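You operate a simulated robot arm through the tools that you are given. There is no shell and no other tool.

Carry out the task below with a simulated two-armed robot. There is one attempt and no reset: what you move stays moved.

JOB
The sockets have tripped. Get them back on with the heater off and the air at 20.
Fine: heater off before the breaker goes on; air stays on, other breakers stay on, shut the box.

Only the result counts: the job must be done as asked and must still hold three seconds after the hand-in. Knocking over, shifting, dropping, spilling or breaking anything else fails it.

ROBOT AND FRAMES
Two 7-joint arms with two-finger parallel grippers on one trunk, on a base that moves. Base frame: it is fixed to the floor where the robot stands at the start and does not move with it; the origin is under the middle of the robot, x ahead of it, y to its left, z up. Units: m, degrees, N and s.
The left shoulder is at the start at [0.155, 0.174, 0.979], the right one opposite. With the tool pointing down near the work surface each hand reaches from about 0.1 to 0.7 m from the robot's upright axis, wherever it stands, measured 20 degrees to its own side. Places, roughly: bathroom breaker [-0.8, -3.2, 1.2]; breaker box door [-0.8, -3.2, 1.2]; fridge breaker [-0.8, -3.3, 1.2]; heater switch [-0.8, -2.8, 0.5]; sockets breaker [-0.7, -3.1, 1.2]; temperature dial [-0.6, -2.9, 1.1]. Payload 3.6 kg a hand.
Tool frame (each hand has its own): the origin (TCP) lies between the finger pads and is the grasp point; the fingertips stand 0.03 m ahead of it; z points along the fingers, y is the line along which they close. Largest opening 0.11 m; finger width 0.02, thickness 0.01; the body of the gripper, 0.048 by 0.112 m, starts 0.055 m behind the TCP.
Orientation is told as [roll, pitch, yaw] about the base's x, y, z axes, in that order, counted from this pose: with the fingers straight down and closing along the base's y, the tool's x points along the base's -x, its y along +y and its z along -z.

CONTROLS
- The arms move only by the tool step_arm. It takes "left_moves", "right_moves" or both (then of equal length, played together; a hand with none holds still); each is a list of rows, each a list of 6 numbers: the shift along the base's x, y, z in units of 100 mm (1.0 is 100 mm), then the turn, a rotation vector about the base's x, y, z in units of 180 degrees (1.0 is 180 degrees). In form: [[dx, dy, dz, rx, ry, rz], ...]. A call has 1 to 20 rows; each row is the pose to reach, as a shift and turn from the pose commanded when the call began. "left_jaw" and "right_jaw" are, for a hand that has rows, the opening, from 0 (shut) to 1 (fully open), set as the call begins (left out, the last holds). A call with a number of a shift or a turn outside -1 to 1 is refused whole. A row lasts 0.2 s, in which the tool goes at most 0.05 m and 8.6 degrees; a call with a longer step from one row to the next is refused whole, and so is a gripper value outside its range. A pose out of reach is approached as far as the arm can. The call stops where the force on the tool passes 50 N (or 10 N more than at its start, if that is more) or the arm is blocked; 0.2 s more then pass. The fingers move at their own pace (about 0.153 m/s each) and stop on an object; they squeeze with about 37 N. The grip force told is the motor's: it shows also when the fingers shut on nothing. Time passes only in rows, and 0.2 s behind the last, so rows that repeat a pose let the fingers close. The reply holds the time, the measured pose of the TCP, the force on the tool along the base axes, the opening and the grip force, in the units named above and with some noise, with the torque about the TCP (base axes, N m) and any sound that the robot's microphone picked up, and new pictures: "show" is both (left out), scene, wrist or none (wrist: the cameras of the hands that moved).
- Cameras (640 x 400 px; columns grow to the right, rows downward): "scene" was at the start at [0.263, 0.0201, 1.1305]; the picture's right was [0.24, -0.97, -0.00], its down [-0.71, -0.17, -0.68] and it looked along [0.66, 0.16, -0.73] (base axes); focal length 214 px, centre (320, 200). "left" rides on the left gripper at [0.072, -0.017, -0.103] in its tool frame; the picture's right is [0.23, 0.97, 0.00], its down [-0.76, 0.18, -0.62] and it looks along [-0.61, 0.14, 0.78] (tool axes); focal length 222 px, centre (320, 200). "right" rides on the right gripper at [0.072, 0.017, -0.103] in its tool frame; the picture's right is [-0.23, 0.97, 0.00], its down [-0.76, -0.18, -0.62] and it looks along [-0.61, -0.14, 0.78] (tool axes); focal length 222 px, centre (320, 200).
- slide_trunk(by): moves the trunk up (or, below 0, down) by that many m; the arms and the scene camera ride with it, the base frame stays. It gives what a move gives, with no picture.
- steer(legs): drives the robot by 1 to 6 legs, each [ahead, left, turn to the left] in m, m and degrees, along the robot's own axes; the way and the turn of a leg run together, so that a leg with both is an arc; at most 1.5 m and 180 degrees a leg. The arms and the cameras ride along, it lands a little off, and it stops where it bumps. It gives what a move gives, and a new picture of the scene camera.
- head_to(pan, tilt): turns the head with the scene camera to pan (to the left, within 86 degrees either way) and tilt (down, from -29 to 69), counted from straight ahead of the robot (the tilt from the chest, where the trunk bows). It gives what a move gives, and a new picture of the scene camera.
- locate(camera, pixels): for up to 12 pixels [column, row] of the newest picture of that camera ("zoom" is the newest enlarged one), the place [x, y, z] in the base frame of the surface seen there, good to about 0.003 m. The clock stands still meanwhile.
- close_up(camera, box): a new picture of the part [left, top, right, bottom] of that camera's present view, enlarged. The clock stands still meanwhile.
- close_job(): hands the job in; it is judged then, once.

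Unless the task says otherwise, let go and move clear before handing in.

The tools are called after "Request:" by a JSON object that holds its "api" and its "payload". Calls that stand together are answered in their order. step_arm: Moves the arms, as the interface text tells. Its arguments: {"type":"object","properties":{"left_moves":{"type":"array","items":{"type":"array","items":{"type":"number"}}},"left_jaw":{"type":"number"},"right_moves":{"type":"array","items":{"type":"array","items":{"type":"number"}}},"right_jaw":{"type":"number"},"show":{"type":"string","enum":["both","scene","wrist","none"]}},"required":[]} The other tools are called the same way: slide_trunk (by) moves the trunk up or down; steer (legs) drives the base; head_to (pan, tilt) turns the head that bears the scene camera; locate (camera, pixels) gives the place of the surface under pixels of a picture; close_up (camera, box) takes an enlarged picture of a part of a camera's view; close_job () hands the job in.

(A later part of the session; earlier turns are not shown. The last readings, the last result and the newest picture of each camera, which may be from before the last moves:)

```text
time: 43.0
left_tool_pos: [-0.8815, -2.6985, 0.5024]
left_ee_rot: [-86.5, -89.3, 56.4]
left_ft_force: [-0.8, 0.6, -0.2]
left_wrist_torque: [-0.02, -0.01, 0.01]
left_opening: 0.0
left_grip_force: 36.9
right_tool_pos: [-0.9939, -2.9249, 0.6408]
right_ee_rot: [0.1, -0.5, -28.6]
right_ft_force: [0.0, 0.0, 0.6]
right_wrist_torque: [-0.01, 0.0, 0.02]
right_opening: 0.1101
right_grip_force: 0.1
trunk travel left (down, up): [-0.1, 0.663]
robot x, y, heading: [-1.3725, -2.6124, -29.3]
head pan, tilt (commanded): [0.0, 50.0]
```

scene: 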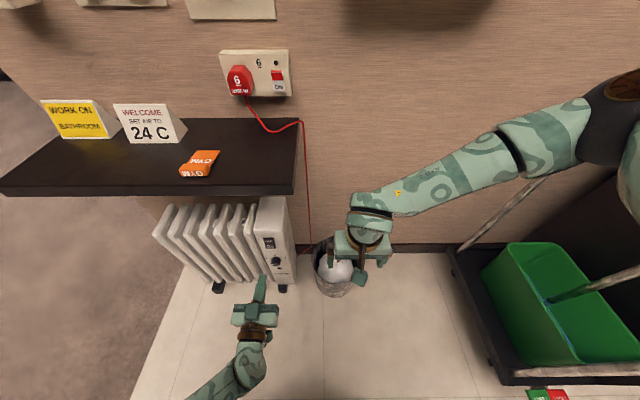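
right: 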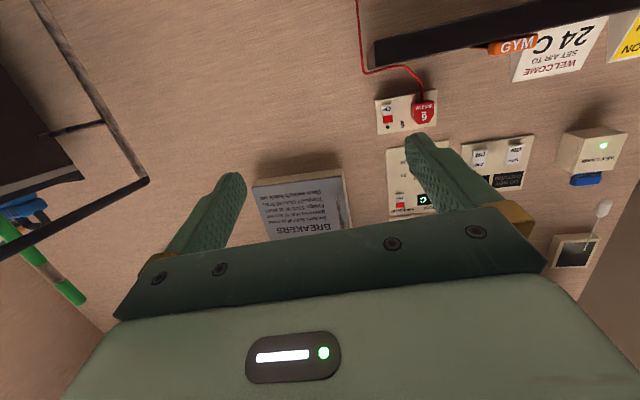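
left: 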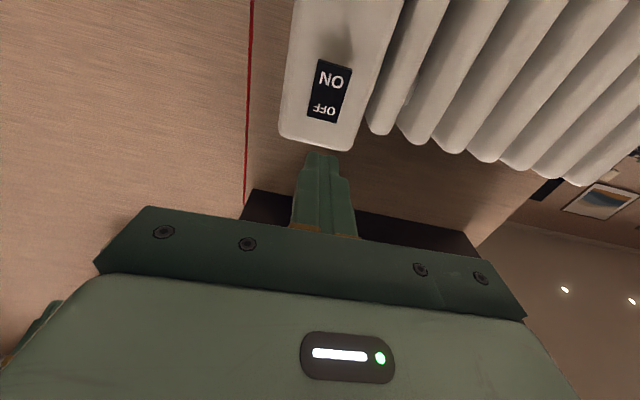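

The right arm is back to its side-elbow posture. Now I'll redo its turn to point at the wall while moving it slightly right and down, as worked for the left hand.

Request:
{"api": "step_arm", "payload": {"right_moves": [[-0.05, -0.05, -0.08, -0.0202, -0.0364, 0], [-0.11, -0.09, -0.17, -0.0404, -0.0729, 0], [-0.16, -0.14, -0.25, -0.0606, -0.1093, 0], [-0.22, -0.19, -0.33, -0.0808, -0.1458, 0], [-0.27, -0.23, -0.42, -0.101, -0.1822, 0], [-0.33, -0.28, -0.5, -0.1212, -0.2187, 0], [-0.38, -0.32, -0.58, -0.1414, -0.2551, 0], [-0.43, -0.37, -0.67, -0.1616, -0.2915, 0], [-0.49, -0.42, -0.75, -0.1818, -0.328, 0], [-0.54, -0.46, -0.83, -0.202, -0.3644, 0], [-0.6, -0.51, -0.92, -0.2222, -0.4009, 0], [-0.65, -0.555, -1.0, -0.2424, -0.4373, 0], [-0.65, -0.555, -1.0, -0.2424, -0.4373, 0]], "show": "scene"}}

```text
time: 45.8
left_tool_pos: [-0.8817, -2.6974, 0.5037]
left_ee_rot: [-85.4, -89.3, 55.2]
left_ft_force: [-0.8, 0.8, 0.3]
left_wrist_torque: [-0.01, -0.02, -0.01]
left_opening: 0.0001
left_grip_force: 37.1
right_tool_pos: [-0.9175, -2.948, 0.8552]
right_ee_rot: [-6.6, -80.4, -29.5]
right_ft_force: [0.6, 0.8, -0.1]
right_wrist_torque: [-0.01, 0.0, 0.03]
right_opening: 0.11
right_grip_force: 0.0
right hand out of reach, approached as far as the arm can: row 4, 5, 6, 7, 8, 9, 10, 11, 12, 13
trunk travel left (down, up): [-0.1, 0.663]
robot x, y, heading: [-1.3737, -2.6134, -29.4]
head pan, tilt (commanded): [0.0, 50.0]
```

scene: 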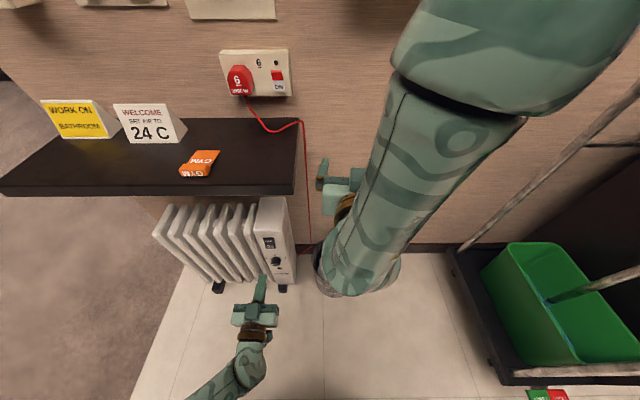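

The right arm again swung its elbow over, so I'll tuck it away tool-down and do the whole job with the left arm, which is behaving well. First I unwind the right hand.

Request:
{"api": "step_arm", "payload": {"right_moves": [[0, 0, 0, 0.0215, 0.0389, 0], [0, 0, 0, 0.0431, 0.0777, 0], [0, 0, 0, 0.0646, 0.1166, 0], [0, 0, 0, 0.0862, 0.1555, 0], [0, 0, 0, 0.1077, 0.1943, 0], [0, 0, 0, 0.1293, 0.2332, 0], [0, 0, 0, 0.1508, 0.2721, 0], [0, 0, 0, 0.1724, 0.3109, 0], [0, 0, 0, 0.1939, 0.3498, 0], [0, 0, 0, 0.1939, 0.3498, 0]], "show": "none"}}

Request:
{"api": "step_arm", "payload": {"right_moves": [[-0.35, 0, -0.2, 0, 0, 0], [-0.7, 0, -0.4, 0, 0, 0], [-0.95, 0, -0.6, 0, 0, 0], [-0.95, 0, -0.6, 0, 0, 0]], "show": "scene"}}

```text
time: 48.0
left_tool_pos: [-0.8813, -2.6985, 0.5031]
left_ee_rot: [-86.6, -89.3, 56.4]
left_ft_force: [0.8, 0.1, 0.8]
left_wrist_torque: [-0.01, -0.02, 0.0]
left_opening: 0.0002
left_grip_force: 37.1
right_tool_pos: [-0.9084, -2.9449, 0.8495]
right_ee_rot: [-7.0, -8.3, -29.0]
right_ft_force: [-0.6, -0.2, 0.3]
right_wrist_torque: [-0.02, 0.01, 0.02]
right_opening: 0.1101
right_grip_force: 0.0
trunk travel left (down, up): [-0.1, 0.663]
robot x, y, heading: [-1.3721, -2.614, -29.3]
head pan, tilt (commanded): [0.0, 50.0]
```

```text
time: 49.0
left_tool_pos: [-0.8808, -2.6977, 0.5041]
left_ee_rot: [-86.5, -89.3, 56.4]
left_ft_force: [-0.3, -1.0, -0.1]
left_wrist_torque: [-0.01, -0.03, 0.03]
left_opening: 0.0
left_grip_force: 37.3
right_tool_pos: [-1.0023, -2.9481, 0.7885]
right_ee_rot: [-6.9, -8.4, -29.1]
right_ft_force: [-0.5, -0.7, 0.0]
right_wrist_torque: [-0.02, -0.01, 0.04]
right_opening: 0.1099
right_grip_force: 0.1
trunk travel left (down, up): [-0.1, 0.663]
robot x, y, heading: [-1.3734, -2.6148, -29.6]
head pan, tilt (commanded): [0.0, 50.0]
```

scene: 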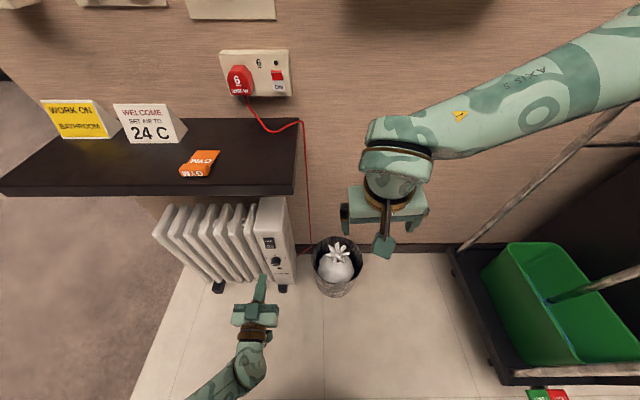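

The right hand is nearly vertical again. I'll tuck it further back and lower, then raise the trunk.

Request:
{"api": "step_arm", "payload": {"right_moves": [[-0.33, -0.05, -0.27, 0.019, 0.007, 0], [-0.66, -0.09, -0.53, 0.038, 0.015, 0], [-0.99, -0.14, -0.8, 0.0567, 0.022, 0], [-0.99, -0.14, -0.8, 0.0567, 0.022, 0]], "show": "none"}}

Request:
{"api": "step_arm", "payload": {"right_moves": [[-0.3, -0.05, -0.1, 0, 0, 0], [-0.6, -0.09, -0.2, 0, 0, 0], [-0.9, -0.14, -0.3, 0, 0, 0], [-0.9, -0.14, -0.3, 0, 0, 0]], "show": "scene"}}

```text
time: 50.0
left_tool_pos: [-0.8811, -2.6977, 0.504]
left_ee_rot: [-86.7, -89.3, 56.6]
left_ft_force: [1.8, 0.2, 0.2]
left_wrist_torque: [-0.02, -0.02, -0.01]
left_opening: 0.0
left_grip_force: 36.9
right_tool_pos: [-1.1012, -2.9583, 0.7077]
right_ee_rot: [0.1, 0.1, -29.6]
right_ft_force: [0.6, 0.8, 0.3]
right_wrist_torque: [0.0, -0.05, 0.04]
right_opening: 0.1101
right_grip_force: 0.1
trunk travel left (down, up): [-0.1, 0.663]
robot x, y, heading: [-1.372, -2.6119, -29.4]
head pan, tilt (commanded): [0.0, 50.0]
```

```text
time: 51.0
left_tool_pos: [-0.882, -2.6984, 0.5021]
left_ee_rot: [-86.6, -89.2, 56.6]
left_ft_force: [-0.4, -0.1, -0.2]
left_wrist_torque: [0.02, -0.01, 0.02]
left_opening: 0.0001
left_grip_force: 36.6
right_tool_pos: [-1.1684, -2.9855, 0.6617]
right_ee_rot: [0.0, 0.1, -29.6]
right_ft_force: [0.5, -0.3, -0.8]
right_wrist_torque: [0.0, -0.02, -0.04]
right_opening: 0.1099
right_grip_force: 0.0
right hand out of reach, approached as far as the arm can: row 2, 3, 4
trunk travel left (down, up): [-0.1, 0.663]
robot x, y, heading: [-1.3711, -2.6158, -29.0]
head pan, tilt (commanded): [0.0, 50.0]
```

scene: 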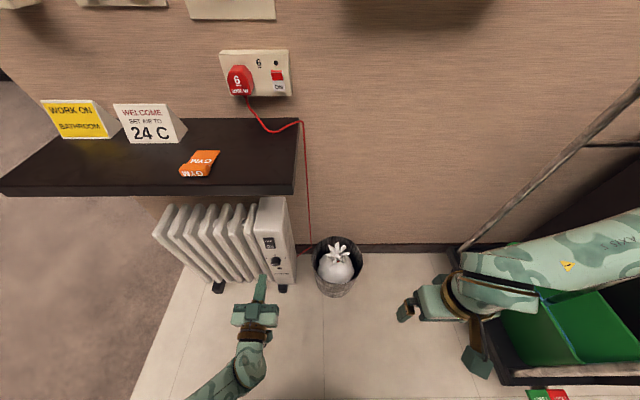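

The right arm is tucked at its side, clear of the trolley. Now I'll raise the trunk, bringing the left hand up in front of the shelf edge (tips 60 mm clear of it).

Request:
{"api": "slide_trunk", "payload": {"by": 0.3}}

Request:
{"api": "head_to", "payload": {"pan": 0, "tilt": 45}}

```text
time: 54.0
left_tool_pos: [-0.8812, -2.6984, 0.8024]
left_ee_rot: [-84.1, -89.2, 54.1]
left_ft_force: [0.2, 0.0, 1.1]
left_wrist_torque: [0.02, 0.01, 0.03]
left_opening: 0.0
left_grip_force: 37.1
right_tool_pos: [-1.1679, -2.9846, 0.9621]
right_ee_rot: [0.0, 0.1, -29.6]
right_ft_force: [-0.2, -0.2, -0.3]
right_wrist_torque: [-0.03, 0.0, -0.02]
right_opening: 0.11
right_grip_force: 0.0
trunk travel left (down, up): [-0.4, 0.363]
robot x, y, heading: [-1.3727, -2.6114, -29.3]
head pan, tilt (commanded): [0.0, 50.0]
```

```text
time: 54.7
left_tool_pos: [-0.8812, -2.6991, 0.8036]
left_ee_rot: [-87.8, -89.2, 57.6]
left_ft_force: [0.6, 0.9, -0.1]
left_wrist_torque: [0.02, 0.02, 0.01]
left_opening: 0.0
left_grip_force: 37.0
right_tool_pos: [-1.1681, -2.9835, 0.9625]
right_ee_rot: [0.0, 0.1, -29.6]
right_ft_force: [0.8, -0.2, 0.6]
right_wrist_torque: [0.02, 0.02, 0.03]
right_opening: 0.11
right_grip_force: 0.1
trunk travel left (down, up): [-0.4, 0.363]
robot x, y, heading: [-1.3776, -2.6146, -29.3]
head pan, tilt (commanded): [0.0, 45.0]
```

scene: 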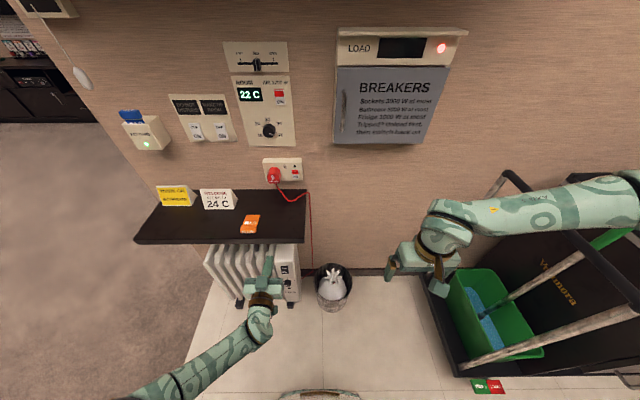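

All is clear and the view shows the whole wall. I'll raise another 0.29 m to bring the left hand level with the dial (z≈1.094).

Request:
{"api": "slide_trunk", "payload": {"by": 0.29}}

Request:
{"api": "head_to", "payload": {"pan": 15, "tilt": 50}}

Request:
{"api": "close_up", "payload": {"camera": "left", "box": [0, 0, 640, 400]}}

```text
time: 57.6
left_tool_pos: [-0.8806, -2.6989, 1.0931]
left_ee_rot: [-87.5, -89.3, 57.4]
left_ft_force: [-0.5, -0.2, 0.3]
left_wrist_torque: [0.0, -0.02, 0.04]
left_opening: 0.0
left_grip_force: 37.4
right_tool_pos: [-1.1678, -2.9832, 1.2521]
right_ee_rot: [0.1, 0.1, -29.6]
right_ft_force: [0.0, -0.1, 0.3]
right_wrist_torque: [-0.01, 0.02, 0.02]
right_opening: 0.1101
right_grip_force: 0.0
trunk travel left (down, up): [-0.69, 0.073]
robot x, y, heading: [-1.3726, -2.6116, -29.1]
head pan, tilt (commanded): [0.0, 45.0]
```

```text
time: 58.4
left_tool_pos: [-0.8809, -2.6984, 1.0923]
left_ee_rot: [-87.7, -89.4, 57.7]
left_ft_force: [0.1, 0.3, 0.3]
left_wrist_torque: [-0.01, 0.04, 0.01]
left_opening: 0.0
left_grip_force: 37.0
right_tool_pos: [-1.1692, -2.9836, 1.2535]
right_ee_rot: [0.0, 0.0, -29.6]
right_ft_force: [-0.4, -0.9, -0.4]
right_wrist_torque: [0.01, 0.03, -0.01]
right_opening: 0.1097
right_grip_force: 0.1
trunk travel left (down, up): [-0.69, 0.073]
robot x, y, heading: [-1.3717, -2.6139, -29.3]
head pan, tilt (commanded): [15.0, 50.0]
```

scene: 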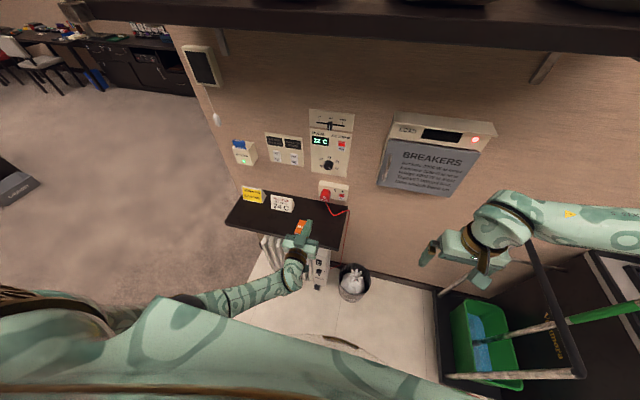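

```text
1.00 times, centred on (320, 200) of left (not enlarged: the box is as wide or as high as the picture)
```

zoom: 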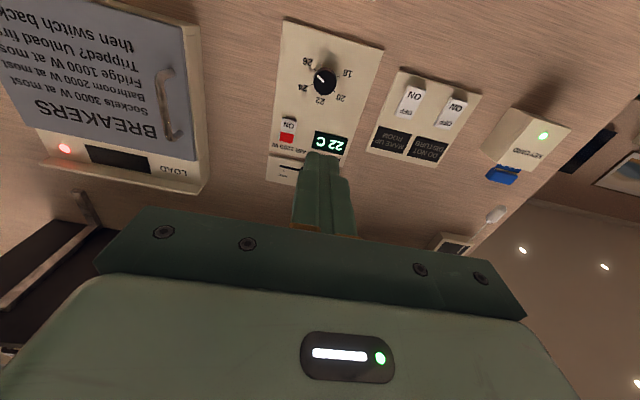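

The left wrist camera now sees the dial at (323,82) and the breaker door at upper left. I'll enlarge and locate the dial.

Request:
{"api": "close_up", "payload": {"camera": "left", "box": [280, 45, 370, 120]}}

Request:
{"api": "locate", "payload": {"camera": "left", "pixels": [[323, 82], [314, 82], [334, 82], [325, 72], [325, 94], [300, 70], [350, 90], [322, 145], [170, 100], [155, 30], [190, 30], [205, 150]]}}

```text
5.33 times, centred on (325, 82) of left
```

zoom: 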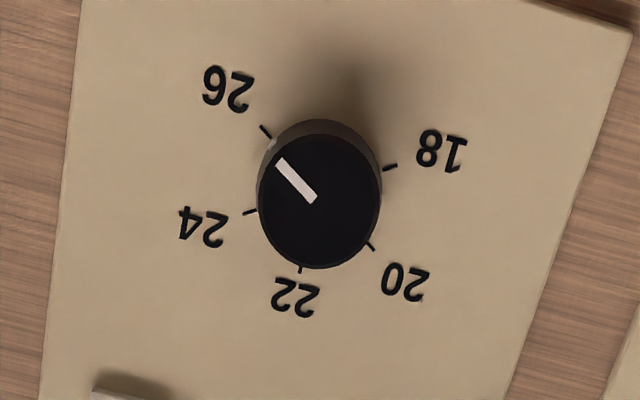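

```text
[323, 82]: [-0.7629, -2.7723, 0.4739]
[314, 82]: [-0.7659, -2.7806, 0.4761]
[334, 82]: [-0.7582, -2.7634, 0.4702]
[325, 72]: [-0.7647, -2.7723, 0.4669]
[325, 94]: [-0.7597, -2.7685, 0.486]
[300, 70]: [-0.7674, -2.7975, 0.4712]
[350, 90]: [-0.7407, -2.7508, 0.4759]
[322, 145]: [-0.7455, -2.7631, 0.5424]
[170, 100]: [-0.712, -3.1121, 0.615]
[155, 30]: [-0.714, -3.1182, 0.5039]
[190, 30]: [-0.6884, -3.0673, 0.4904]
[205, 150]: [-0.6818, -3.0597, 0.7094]
```

That locate used the older left picture; I'll locate on the fresh zoom instead.

Request:
{"api": "locate", "payload": {"camera": "zoom", "pixels": [[320, 205], [265, 200], [378, 195], [322, 145], [322, 262], [200, 150], [450, 250], [300, 350], [322, 130], [262, 170], [375, 170]]}}

```text
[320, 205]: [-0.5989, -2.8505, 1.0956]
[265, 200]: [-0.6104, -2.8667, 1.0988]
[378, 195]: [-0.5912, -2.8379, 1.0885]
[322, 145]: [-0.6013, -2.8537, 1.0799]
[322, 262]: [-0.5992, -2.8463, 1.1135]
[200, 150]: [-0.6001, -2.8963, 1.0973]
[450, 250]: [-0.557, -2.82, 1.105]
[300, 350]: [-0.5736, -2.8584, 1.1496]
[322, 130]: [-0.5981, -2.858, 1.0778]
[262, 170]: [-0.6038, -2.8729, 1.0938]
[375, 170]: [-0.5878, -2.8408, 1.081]
```

The dial face is centred at about (-0.6005,-2.851,1.096), 35 mm across and 23 mm proud. It must turn 180° anticlockwise (26→20), so I'll test how far the wrist can pre-roll clockwise, at standoff.

Request:
{"api": "step_arm", "payload": {"left_moves": [[0, 0, 0, 0.0389, -0.0216, 0], [0, 0, 0, 0.0777, -0.0431, 0], [0, 0, 0, 0.1166, -0.0647, 0], [0, 0, 0, 0.1555, -0.0862, 0], [0, 0, 0, 0.1944, -0.1078, 0], [0, 0, 0, 0.2332, -0.1293, 0], [0, 0, 0, 0.2721, -0.1509, 0], [0, 0, 0, 0.311, -0.1724, 0], [0, 0, 0, 0.3498, -0.194, 0], [0, 0, 0, 0.3887, -0.2155, 0], [0, 0, 0, 0.4276, -0.2371, 0], [0, 0, 0, 0.4276, -0.2371, 0]], "left_jaw": 0.65, "show": "both"}}

```text
time: 61.0
left_tool_pos: [-0.8812, -2.698, 1.0925]
left_ee_rot: [88.9, -2.5, -119.0]
left_ft_force: [0.1, 0.2, 0.3]
left_wrist_torque: [-0.02, 0.02, 0.03]
left_opening: 0.0715
left_grip_force: 0.1
right_tool_pos: [-1.1681, -2.9835, 1.2522]
right_ee_rot: [0.0, 0.1, -29.6]
right_ft_force: [0.5, -0.4, -0.1]
right_wrist_torque: [-0.03, 0.0, -0.01]
right_opening: 0.1099
right_grip_force: 0.1
trunk travel left (down, up): [-0.69, 0.073]
robot x, y, heading: [-1.3761, -2.6096, -29.3]
head pan, tilt (commanded): [15.0, 50.0]
```

scene: 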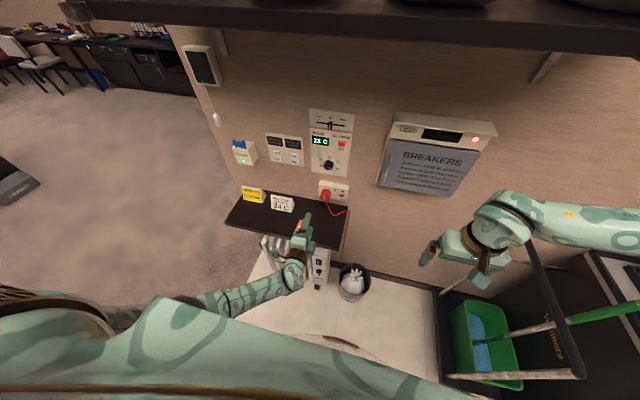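
left: 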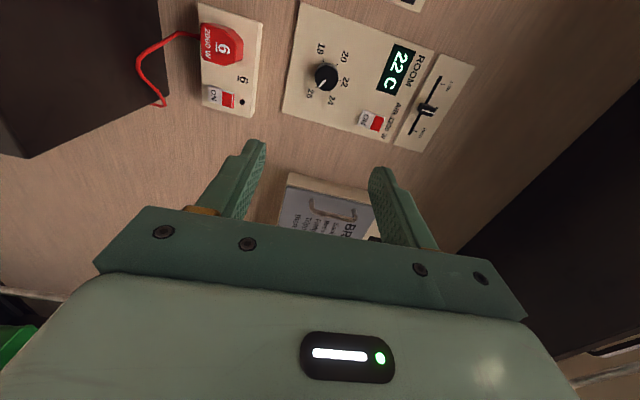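

The clockwise pre-roll worked fully: fingers now close vertically and the tool points straight at the wall. I'll move in toward the dial, watching clearances.

Request:
{"api": "step_arm", "payload": {"left_moves": [[0.32, -0.18, 0.01, 0, 0, 0], [0.64, -0.35, 0.03, 0, 0, 0], [0.97, -0.52, 0.04, 0, 0, 0]], "show": "none"}}

Request:
{"api": "step_arm", "payload": {"left_moves": [[0.32, -0.18, 0, 0, 0, 0], [0.64, -0.35, 0, 0, 0, 0], [0.96, -0.53, 0, 0, 0, 0], [0.96, -0.53, 0, 0, 0, 0]], "show": "both"}}

```text
time: 61.8
left_tool_pos: [-0.7856, -2.7489, 1.1015]
left_ee_rot: [88.8, -2.7, -119.0]
left_ft_force: [0.7, -0.6, -1.2]
left_wrist_torque: [-0.02, -0.01, -0.01]
left_opening: 0.0718
left_grip_force: 0.1
left hand out of reach, approached as far as the arm can: row 3
right_tool_pos: [-1.1677, -2.9851, 1.2519]
right_ee_rot: [0.2, 0.1, -29.6]
right_ft_force: [0.9, 0.1, -0.8]
right_wrist_torque: [0.02, -0.02, -0.03]
right_opening: 0.1102
right_grip_force: 0.0
trunk travel left (down, up): [-0.69, 0.073]
robot x, y, heading: [-1.3713, -2.6098, -29.4]
head pan, tilt (commanded): [15.0, 50.0]
```

```text
time: 62.8
left_tool_pos: [-0.719, -2.7619, 1.1544]
left_ee_rot: [88.9, -2.7, -118.9]
left_ft_force: [0.6, 0.2, -0.2]
left_wrist_torque: [0.04, -0.02, 0.02]
left_opening: 0.0715
left_grip_force: 0.0
left hand out of reach, approached as far as the arm can: row 1, 2, 3, 4
right_tool_pos: [-1.1679, -2.9844, 1.2526]
right_ee_rot: [0.0, 0.1, -29.6]
right_ft_force: [1.2, -0.3, 0.0]
right_wrist_torque: [-0.02, 0.02, -0.01]
right_opening: 0.1097
right_grip_force: 0.0
trunk travel left (down, up): [-0.69, 0.073]
robot x, y, heading: [-1.367, -2.613, -29.5]
head pan, tilt (commanded): [15.0, 50.0]
```

scene: 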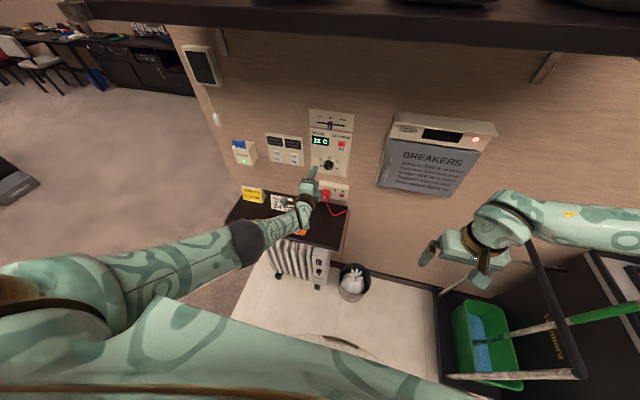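
left: 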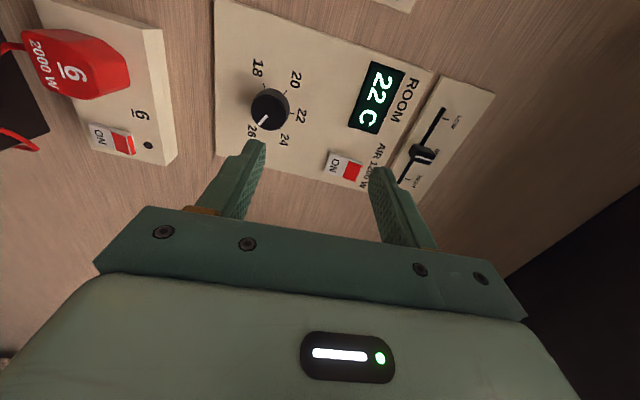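

The arm ran out of reach because the trunk is now too high (hand drifted up to z=1.154). I'll draw the hand back and up, then lower the trunk so the shoulder sits nearer the dial's height.

Request:
{"api": "step_arm", "payload": {"left_moves": [[-0.3, 0.16, 0.25, 0, 0, 0], [-0.6, 0.33, 0.5, 0, 0, 0], [-0.87, 0.48, 0.75, 0, 0, 0], [-0.87, 0.48, 1.0, 0, 0, 0], [-0.87, 0.48, 1.0, 0, 0, 0]], "show": "none"}}

Request:
{"api": "slide_trunk", "payload": {"by": -0.15}}

```text
time: 64.0
left_tool_pos: [-0.808, -2.7157, 1.2529]
left_ee_rot: [88.9, -2.7, -119.0]
left_ft_force: [0.1, -0.1, 0.3]
left_wrist_torque: [-0.04, 0.0, -0.01]
left_opening: 0.0715
left_grip_force: 0.0
right_tool_pos: [-1.1689, -2.9853, 1.2514]
right_ee_rot: [0.1, 0.1, -29.6]
right_ft_force: [-0.5, -0.6, -0.7]
right_wrist_torque: [0.0, 0.02, -0.01]
right_opening: 0.11
right_grip_force: 0.1
trunk travel left (down, up): [-0.69, 0.073]
robot x, y, heading: [-1.3746, -2.6135, -29.3]
head pan, tilt (commanded): [15.0, 50.0]
```

```text
time: 65.7
left_tool_pos: [-0.8097, -2.7177, 1.1064]
left_ee_rot: [89.0, -2.7, -119.0]
left_ft_force: [0.1, -0.3, 0.2]
left_wrist_torque: [0.01, 0.01, -0.01]
left_opening: 0.0716
left_grip_force: 0.0
right_tool_pos: [-1.1687, -2.9849, 1.1041]
right_ee_rot: [0.2, 0.1, -29.6]
right_ft_force: [0.0, -0.6, -0.4]
right_wrist_torque: [-0.03, -0.01, 0.03]
right_opening: 0.11
right_grip_force: 0.1
trunk travel left (down, up): [-0.54, 0.223]
robot x, y, heading: [-1.3729, -2.6114, -29.1]
head pan, tilt (commanded): [15.0, 50.0]
```

Good. One more cycle: raise the hand 0.1 m, then lower the trunk another 0.15 m.

Request:
{"api": "step_arm", "payload": {"left_moves": [[0, 0, 0.25, 0, 0, 0], [0, 0, 0.5, 0, 0, 0], [0, 0, 0.75, 0, 0, 0], [0, 0, 1.0, 0, 0, 0], [0, 0, 1.0, 0, 0, 0]], "show": "none"}}

Request:
{"api": "slide_trunk", "payload": {"by": -0.13}}

Request:
{"api": "head_to", "payload": {"pan": 10, "tilt": 42}}

```text
time: 66.9
left_tool_pos: [-0.8098, -2.7161, 1.2066]
left_ee_rot: [88.9, -2.7, -118.9]
left_ft_force: [0.5, 0.8, -0.7]
left_wrist_torque: [0.04, -0.02, 0.02]
left_opening: 0.0717
left_grip_force: 0.0
right_tool_pos: [-1.1681, -2.985, 1.1026]
right_ee_rot: [0.0, 0.1, -29.6]
right_ft_force: [0.4, -0.2, 0.2]
right_wrist_torque: [0.0, -0.01, 0.0]
right_opening: 0.1099
right_grip_force: 0.1
trunk travel left (down, up): [-0.54, 0.223]
robot x, y, heading: [-1.3746, -2.6144, -29.6]
head pan, tilt (commanded): [15.0, 50.0]
```

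```text
time: 68.5
left_tool_pos: [-0.8095, -2.7171, 1.0764]
left_ee_rot: [88.9, -2.7, -119.0]
left_ft_force: [0.1, -0.4, 1.0]
left_wrist_torque: [0.01, 0.02, -0.02]
left_opening: 0.0713
left_grip_force: 0.0
right_tool_pos: [-1.1689, -2.9846, 0.9727]
right_ee_rot: [-0.1, -0.1, -29.7]
right_ft_force: [-0.1, -0.3, 0.2]
right_wrist_torque: [-0.01, 0.0, -0.01]
right_opening: 0.1101
right_grip_force: 0.1
trunk travel left (down, up): [-0.41, 0.353]
robot x, y, heading: [-1.3718, -2.6123, -29.2]
head pan, tilt (commanded): [15.0, 50.0]
```

```text
time: 69.2
left_tool_pos: [-0.8086, -2.7167, 1.0766]
left_ee_rot: [89.0, -2.8, -119.0]
left_ft_force: [-0.1, -0.6, 0.2]
left_wrist_torque: [0.02, -0.02, 0.02]
left_opening: 0.0712
left_grip_force: 0.0
right_tool_pos: [-1.1679, -2.9834, 0.9733]
right_ee_rot: [-0.1, 0.2, -29.6]
right_ft_force: [0.5, -0.3, -0.7]
right_wrist_torque: [-0.01, 0.0, -0.01]
right_opening: 0.11
right_grip_force: 0.1
trunk travel left (down, up): [-0.41, 0.353]
robot x, y, heading: [-1.3763, -2.6146, -29.4]
head pan, tilt (commanded): [10.0, 42.0]
```

scene: 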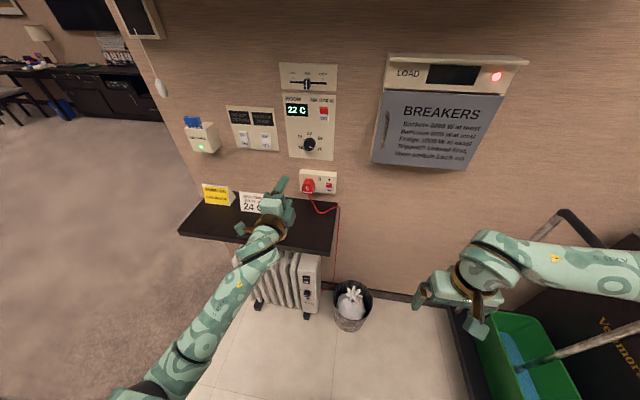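

Now shoulder height suits. The hand is 16 mm left of and 20 mm below the dial axis; I'll advance 0.1 m with that correction.

Request:
{"api": "step_arm", "payload": {"left_moves": [[0.26, -0.21, 0.07, 0, 0, 0], [0.53, -0.42, 0.13, 0, 0, 0], [0.795, -0.629, 0.2, 0, 0, 0], [0.795, -0.629, 0.2, 0, 0, 0]], "show": "both"}}

```text
time: 70.2
left_tool_pos: [-0.7295, -2.7786, 1.0974]
left_ee_rot: [89.0, -2.8, -119.0]
left_ft_force: [0.4, -0.3, 0.5]
left_wrist_torque: [0.02, 0.02, 0.04]
left_opening: 0.0715
left_grip_force: 0.0
right_tool_pos: [-1.1684, -2.9832, 0.9731]
right_ee_rot: [0.0, 0.1, -29.7]
right_ft_force: [-0.2, 0.2, 0.5]
right_wrist_torque: [-0.02, 0.02, 0.02]
right_opening: 0.1098
right_grip_force: 0.0
trunk travel left (down, up): [-0.41, 0.353]
robot x, y, heading: [-1.374, -2.6112, -29.3]
head pan, tilt (commanded): [10.0, 42.0]
```

scene: 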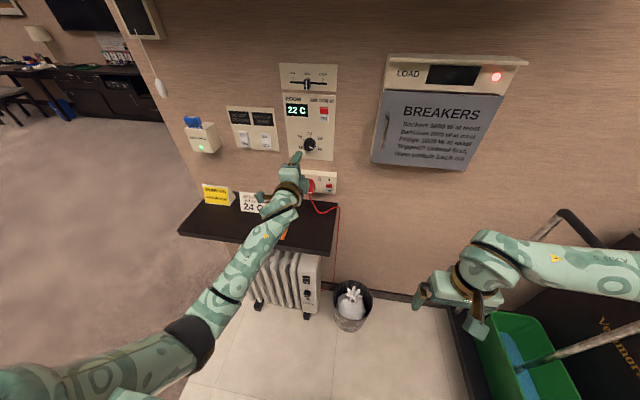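
left: 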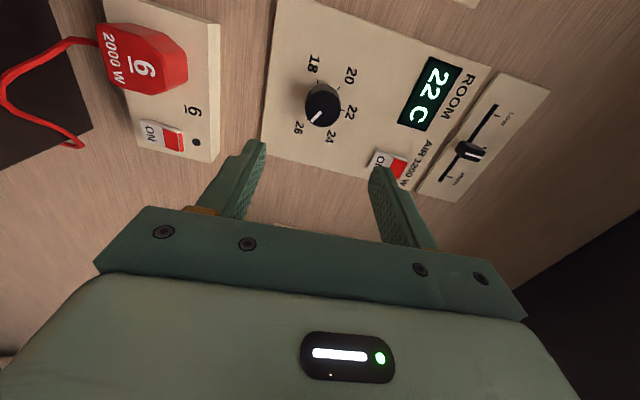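

The hand is aligned (TCP s matches within 1 mm, z=1.097). I'll refine the dial's location from this nearer view before closing in.

Request:
{"api": "locate", "payload": {"camera": "left", "pixels": [[322, 108], [308, 108], [337, 108], [322, 94], [322, 122], [290, 80], [360, 110], [385, 165], [180, 130], [155, 55]]}}

Request:
{"api": "close_up", "payload": {"camera": "left", "box": [270, 50, 370, 160]}}

```text
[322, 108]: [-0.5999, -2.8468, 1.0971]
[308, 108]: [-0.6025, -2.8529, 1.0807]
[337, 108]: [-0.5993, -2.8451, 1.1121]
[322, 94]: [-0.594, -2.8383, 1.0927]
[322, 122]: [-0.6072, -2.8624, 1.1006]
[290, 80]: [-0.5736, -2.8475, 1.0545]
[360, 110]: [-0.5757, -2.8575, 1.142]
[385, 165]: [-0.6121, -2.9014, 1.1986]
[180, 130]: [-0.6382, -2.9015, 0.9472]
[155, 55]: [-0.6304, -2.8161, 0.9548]
```

```text
3.64 times, centred on (320, 105) of left
```

zoom: 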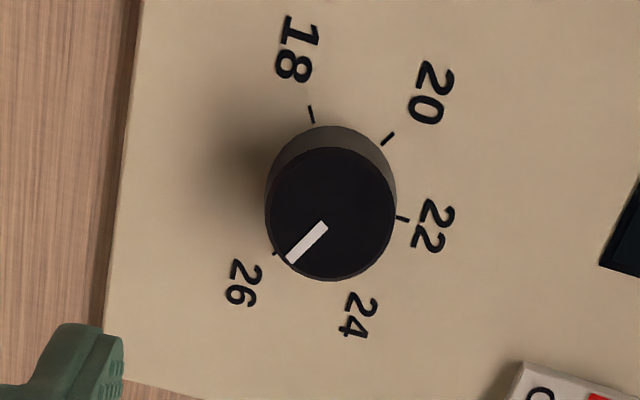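

The dial centre is s≈0.316, z≈1.0965, matching the hand axis. I'll advance 0.1 m, leaving tips about 17 mm off the dial's face.

Request:
{"api": "step_arm", "payload": {"left_moves": [[0.29, -0.16, 0, 0, 0, 0], [0.58, -0.32, 0, 0, 0, 0], [0.875, -0.485, 0, 0, 0, 0], [0.875, -0.485, 0, 0, 0, 0]], "show": "both"}}

```text
time: 71.2
left_tool_pos: [-0.641, -2.8263, 1.0981]
left_ee_rot: [88.9, -2.7, -118.9]
left_ft_force: [-0.3, -0.1, -0.4]
left_wrist_torque: [0.0, 0.01, -0.03]
left_opening: 0.0714
left_grip_force: 0.0
right_tool_pos: [-1.1684, -2.9843, 0.9724]
right_ee_rot: [0.0, 0.1, -29.6]
right_ft_force: [-0.5, 0.5, -0.8]
right_wrist_torque: [0.0, -0.01, 0.01]
right_opening: 0.1103
right_grip_force: 0.2
trunk travel left (down, up): [-0.41, 0.353]
robot x, y, heading: [-1.3693, -2.6088, -29.4]
head pan, tilt (commanded): [10.0, 42.0]
```

scene: 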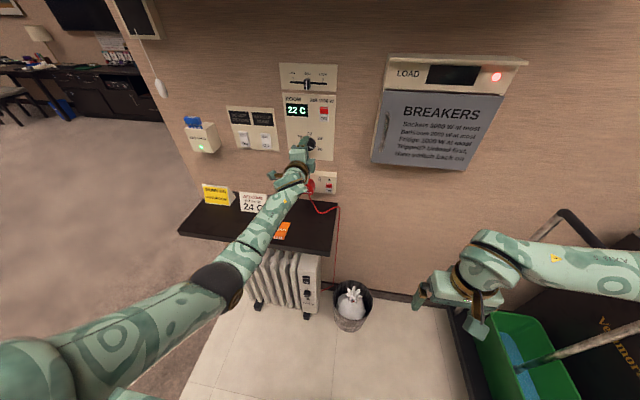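
left: 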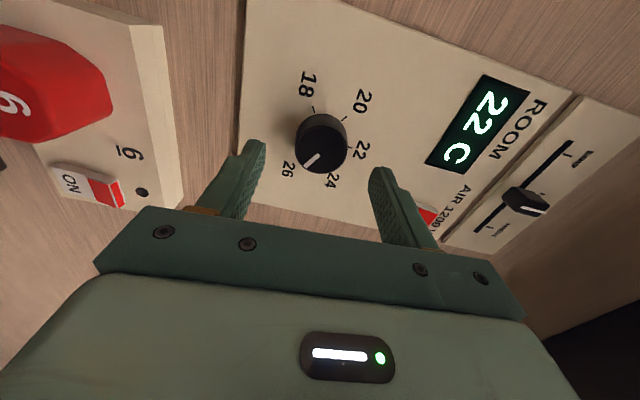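

The dial sits between the finger tips in the wrist view (knob at (320,142)). I'll go the last 36 mm so the tips straddle it, about 4 mm off the panel.

Request:
{"api": "step_arm", "payload": {"left_moves": [[0.1, -0.06, -0.01, 0, 0, 0], [0.2, -0.11, -0.01, 0, 0, 0], [0.28, -0.155, -0.01, 0, 0, 0], [0.315, -0.175, -0.01, 0, 0, 0], [0.315, -0.175, -0.01, 0, 0, 0]], "show": "both"}}

Request:
{"api": "close_up", "payload": {"camera": "left", "box": [220, 80, 440, 220]}}

```text
time: 72.4
left_tool_pos: [-0.6094, -2.8445, 1.0948]
left_ee_rot: [88.9, -2.8, -119.1]
left_ft_force: [-0.6, 0.3, 0.5]
left_wrist_torque: [0.01, 0.0, -0.02]
left_opening: 0.0717
left_grip_force: 0.0
right_tool_pos: [-1.1686, -2.985, 0.9722]
right_ee_rot: [0.0, 0.1, -29.7]
right_ft_force: [0.1, -0.3, 0.5]
right_wrist_torque: [-0.05, -0.02, -0.03]
right_opening: 0.11
right_grip_force: 0.1
trunk travel left (down, up): [-0.41, 0.353]
robot x, y, heading: [-1.3687, -2.6149, -29.4]
head pan, tilt (commanded): [10.0, 42.0]
```

scene: 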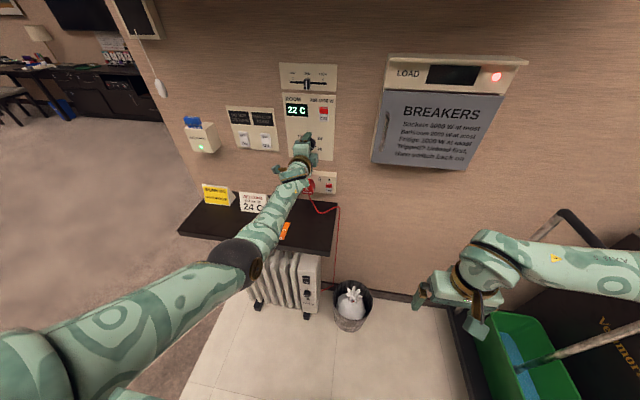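
left: 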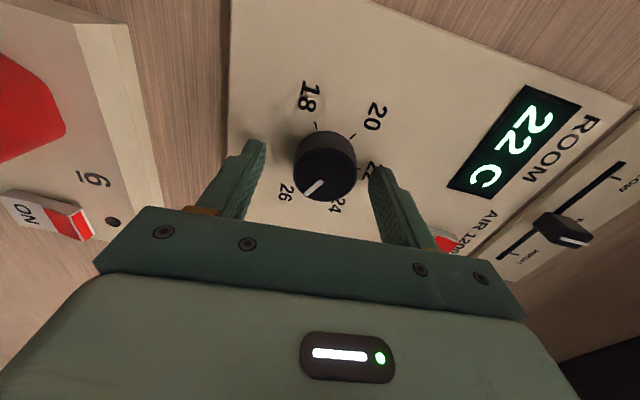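

```text
2.86 times, centred on (330, 150) of left
```

zoom: 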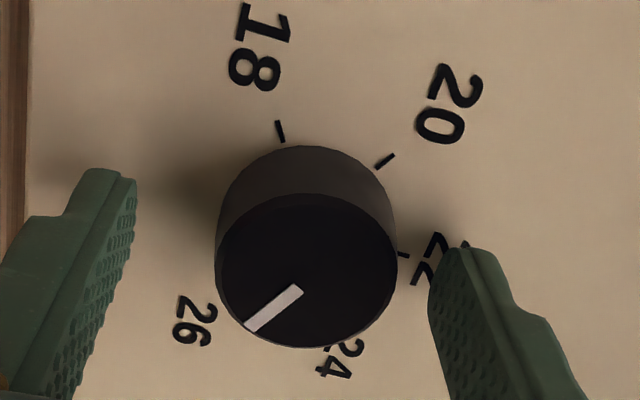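

The knob lies between the tips; it is about 3 mm nearer the upper finger, so I'll shift up 3 mm and then close gently on it.

Request:
{"api": "step_arm", "payload": {"left_moves": [[0, 0, 0.03, 0, 0, 0], [0, 0, 0.03, 0, 0, 0]], "show": "none"}}

Request:
{"api": "step_arm", "payload": {"left_moves": [[0, 0, 0, 0, 0, 0], [0, 0, 0, 0, 0, 0], [0, 0, 0, 0, 0, 0]], "left_jaw": 0, "show": "wrist"}}

```text
time: 73.0
left_tool_pos: [-0.6111, -2.8456, 1.0983]
left_ee_rot: [88.9, -2.7, -119.0]
left_ft_force: [1.1, 0.0, 0.3]
left_wrist_torque: [0.02, 0.01, -0.02]
left_opening: 0.0715
left_grip_force: 0.0
right_tool_pos: [-1.1688, -2.9841, 0.9727]
right_ee_rot: [0.0, 0.1, -29.7]
right_ft_force: [0.6, 0.1, 0.6]
right_wrist_torque: [-0.01, 0.0, -0.02]
right_opening: 0.1099
right_grip_force: 0.1
trunk travel left (down, up): [-0.41, 0.353]
robot x, y, heading: [-1.3734, -2.6161, -29.4]
head pan, tilt (commanded): [10.0, 42.0]
```

```text
time: 73.8
left_tool_pos: [-0.6097, -2.8458, 1.0972]
left_ee_rot: [88.9, -2.7, -119.0]
left_ft_force: [0.9, 0.3, -0.4]
left_wrist_torque: [0.01, -0.02, -0.04]
left_opening: 0.0401
left_grip_force: 45.0
right_tool_pos: [-1.1688, -2.9843, 0.9729]
right_ee_rot: [0.0, 0.0, -29.7]
right_ft_force: [0.1, -0.6, 0.6]
right_wrist_torque: [0.0, 0.0, 0.0]
right_opening: 0.1102
right_grip_force: 0.1
trunk travel left (down, up): [-0.41, 0.353]
robot x, y, heading: [-1.3724, -2.6111, -29.5]
head pan, tilt (commanded): [10.0, 42.0]
```

left: 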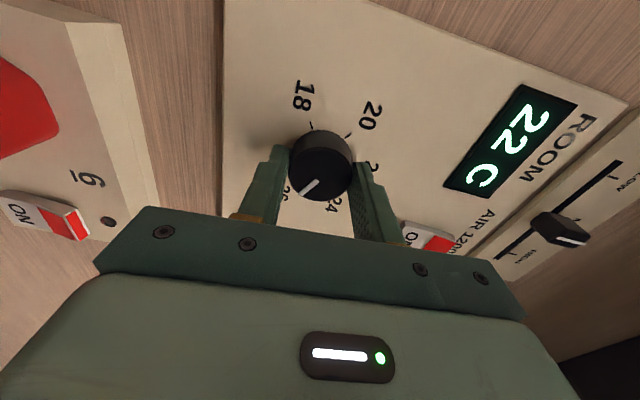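

The fingers stopped on the dial at 40 mm with a firm grip. I'll turn it 88° anticlockwise (as I face it) back to my neutral roll.

Request:
{"api": "step_arm", "payload": {"left_moves": [[0, 0, 0, -0.0389, 0.0216, 0], [0, 0, 0, -0.0777, 0.0431, 0], [0, 0, 0, -0.1166, 0.0647, 0], [0, 0, 0, -0.1555, 0.0862, 0], [0, 0, 0, -0.1944, 0.1078, 0], [0, 0, 0, -0.2332, 0.1293, 0], [0, 0, 0, -0.2721, 0.1509, 0], [0, 0, 0, -0.311, 0.1724, 0], [0, 0, 0, -0.3498, 0.194, 0], [0, 0, 0, -0.3887, 0.2155, 0], [0, 0, 0, -0.4276, 0.2371, 0], [0, 0, 0, -0.4276, 0.2371, 0]], "show": "both"}}

```text
time: 76.4
left_tool_pos: [-0.6096, -2.8446, 1.0977]
left_ee_rot: [-88.0, -89.1, 58.0]
left_ft_force: [-0.6, 10.9, -4.5]
left_wrist_torque: [0.22, 0.37, 0.45]
left_opening: 0.0403
left_grip_force: 45.0
right_tool_pos: [-1.1668, -2.9841, 0.9729]
right_ee_rot: [-0.1, 0.0, -29.6]
right_ft_force: [-0.8, 0.5, -0.1]
right_wrist_torque: [-0.02, -0.04, -0.03]
right_opening: 0.1104
right_grip_force: 0.1
trunk travel left (down, up): [-0.41, 0.353]
robot x, y, heading: [-1.3729, -2.6125, -29.5]
head pan, tilt (commanded): [10.0, 42.0]
```

scene: 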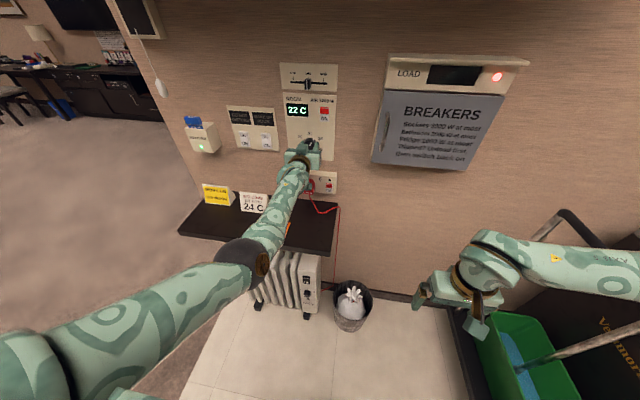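
left: 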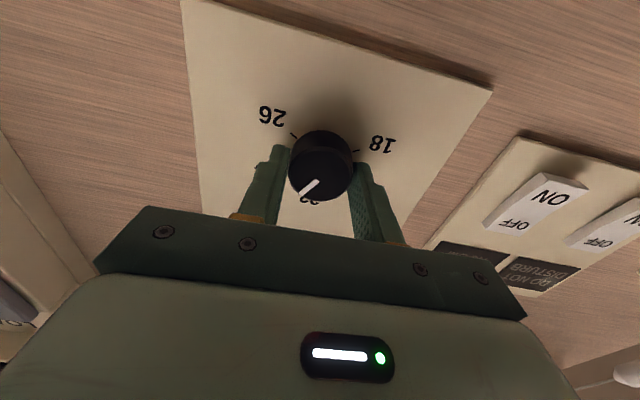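

The dial turned with the hand: the pointer is now between 24 and 22 (wrist view, pointer at (308,188)). I'll open, roll back clockwise around the knob, and re-grip for the second half.

Request:
{"api": "step_arm", "payload": {"left_moves": [[0, 0, 0, 0, 0, 0], [0, 0, 0, 0, 0, 0], [0, 0, 0, 0.0389, -0.0216, 0], [0, 0, 0, 0.0777, -0.0431, 0], [0, 0, 0, 0.1166, -0.0647, 0], [0, 0, 0, 0.1555, -0.0862, 0], [0, 0, 0, 0.1944, -0.1078, 0], [0, 0, 0, 0.2332, -0.1293, 0], [0, 0, 0, 0.2721, -0.1509, 0], [0, 0, 0, 0.311, -0.1724, 0], [0, 0, 0, 0.3498, -0.194, 0], [0, 0, 0, 0.3887, -0.2155, 0], [0, 0, 0, 0.4276, -0.2371, 0], [0, 0, 0, 0.4276, -0.2371, 0]], "left_jaw": 0.65, "show": "wrist"}}

Request:
{"api": "close_up", "payload": {"camera": "left", "box": [220, 80, 440, 220]}}

```text
time: 79.4
left_tool_pos: [-0.6106, -2.8467, 1.0985]
left_ee_rot: [88.9, -2.6, -119.0]
left_ft_force: [0.2, 0.6, 0.3]
left_wrist_torque: [0.0, 0.02, -0.02]
left_opening: 0.0713
left_grip_force: 0.1
right_tool_pos: [-1.1674, -2.9841, 0.9725]
right_ee_rot: [0.0, 0.1, -29.6]
right_ft_force: [0.5, -0.5, -0.6]
right_wrist_torque: [-0.01, -0.01, 0.01]
right_opening: 0.11
right_grip_force: 0.1
trunk travel left (down, up): [-0.41, 0.353]
robot x, y, heading: [-1.3731, -2.6152, -29.7]
head pan, tilt (commanded): [10.0, 42.0]
```

left: 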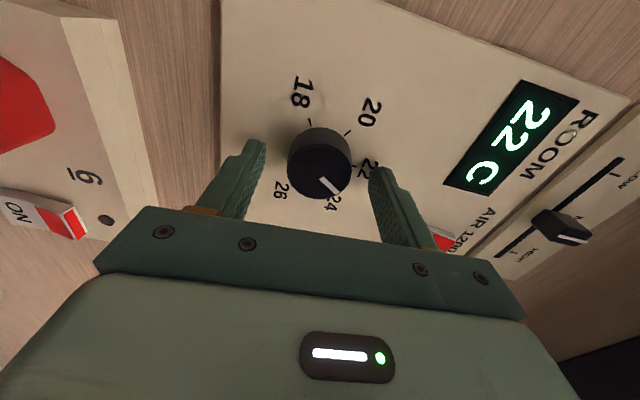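

```text
2.86 times, centred on (330, 150) of left
```

zoom: 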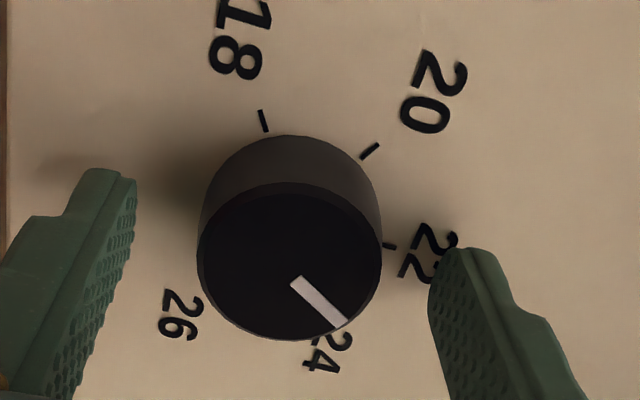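

The pointer rests midway between 24 and 22 as expected (~+32°), so another ~92° is needed. I'll close on the dial again.

Request:
{"api": "step_arm", "payload": {"left_moves": [[0, 0, 0, 0, 0, 0], [0, 0, 0, 0, 0, 0], [0, 0, 0, 0, 0, 0]], "left_jaw": 0, "show": "wrist"}}

Request:
{"api": "step_arm", "payload": {"left_moves": [[0, 0, 0, -0.0373, 0.0207, 0], [0, 0, 0, -0.0745, 0.0413, 0], [0, 0, 0, -0.1118, 0.062, 0], [0, 0, 0, -0.149, 0.0826, 0], [0, 0, 0, -0.1863, 0.1033, 0], [0, 0, 0, -0.2235, 0.1239, 0], [0, 0, 0, -0.2608, 0.1446, 0], [0, 0, 0, -0.298, 0.1652, 0], [0, 0, 0, -0.3353, 0.1859, 0], [0, 0, 0, -0.3725, 0.2065, 0], [0, 0, 0, -0.4098, 0.2272, 0], [0, 0, 0, -0.447, 0.2478, 0], [0, 0, 0, -0.447, 0.2478, 0]], "show": "wrist"}}

Request:
{"api": "close_up", "payload": {"camera": "left", "box": [220, 80, 440, 220]}}

```text
time: 80.2
left_tool_pos: [-0.6104, -2.8466, 1.0981]
left_ee_rot: [88.9, -2.7, -119.0]
left_ft_force: [-1.4, 0.8, -2.4]
left_wrist_torque: [0.01, 0.0, 0.07]
left_opening: 0.0405
left_grip_force: 45.5
right_tool_pos: [-1.1683, -2.9839, 0.9726]
right_ee_rot: [0.0, 0.1, -29.6]
right_ft_force: [-0.7, 0.0, 0.6]
right_wrist_torque: [0.05, 0.03, 0.0]
right_opening: 0.1102
right_grip_force: 0.0
trunk travel left (down, up): [-0.41, 0.353]
robot x, y, heading: [-1.3744, -2.6115, -29.2]
head pan, tilt (commanded): [10.0, 42.0]
```

left: 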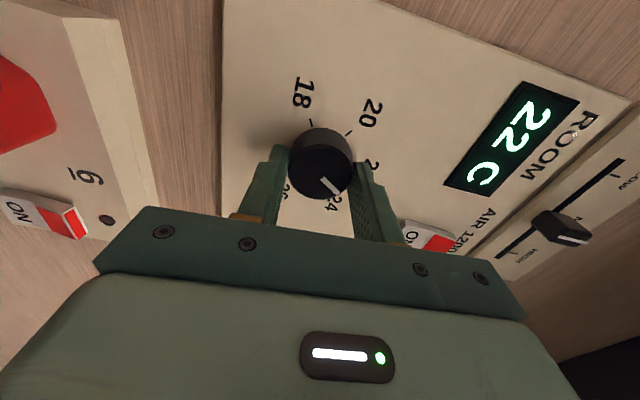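

```text
time: 83.0
left_tool_pos: [-0.6086, -2.8441, 1.0988]
left_ee_rot: [-92.3, -84.9, 62.3]
left_ft_force: [13.2, 8.6, 8.7]
left_wrist_torque: [-0.27, -0.47, 0.62]
left_opening: 0.0406
left_grip_force: 45.1
right_tool_pos: [-1.1674, -2.9821, 0.9742]
right_ee_rot: [-0.1, 0.1, -29.5]
right_ft_force: [0.2, -0.2, 0.1]
right_wrist_torque: [-0.04, 0.0, 0.0]
right_opening: 0.1103
right_grip_force: 0.1
trunk travel left (down, up): [-0.41, 0.353]
robot x, y, heading: [-1.3705, -2.6115, -29.1]
head pan, tilt (commanded): [10.0, 42.0]
```

left: 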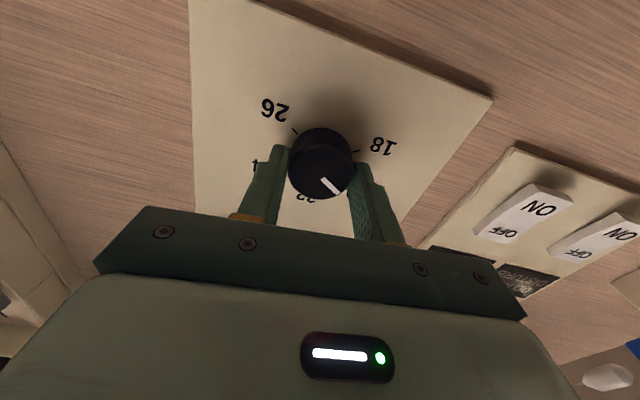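

```text
2.86 times, centred on (330, 150) of left
```

zoom: 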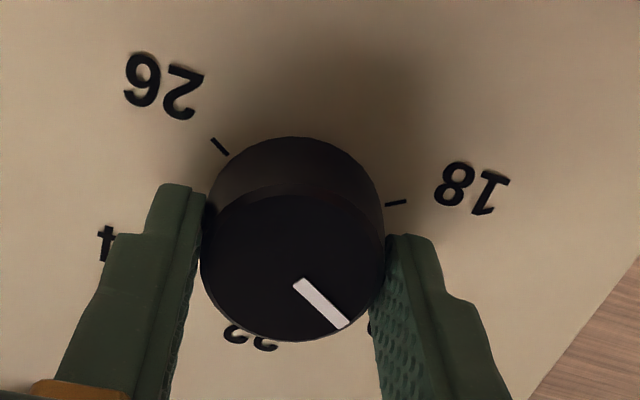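

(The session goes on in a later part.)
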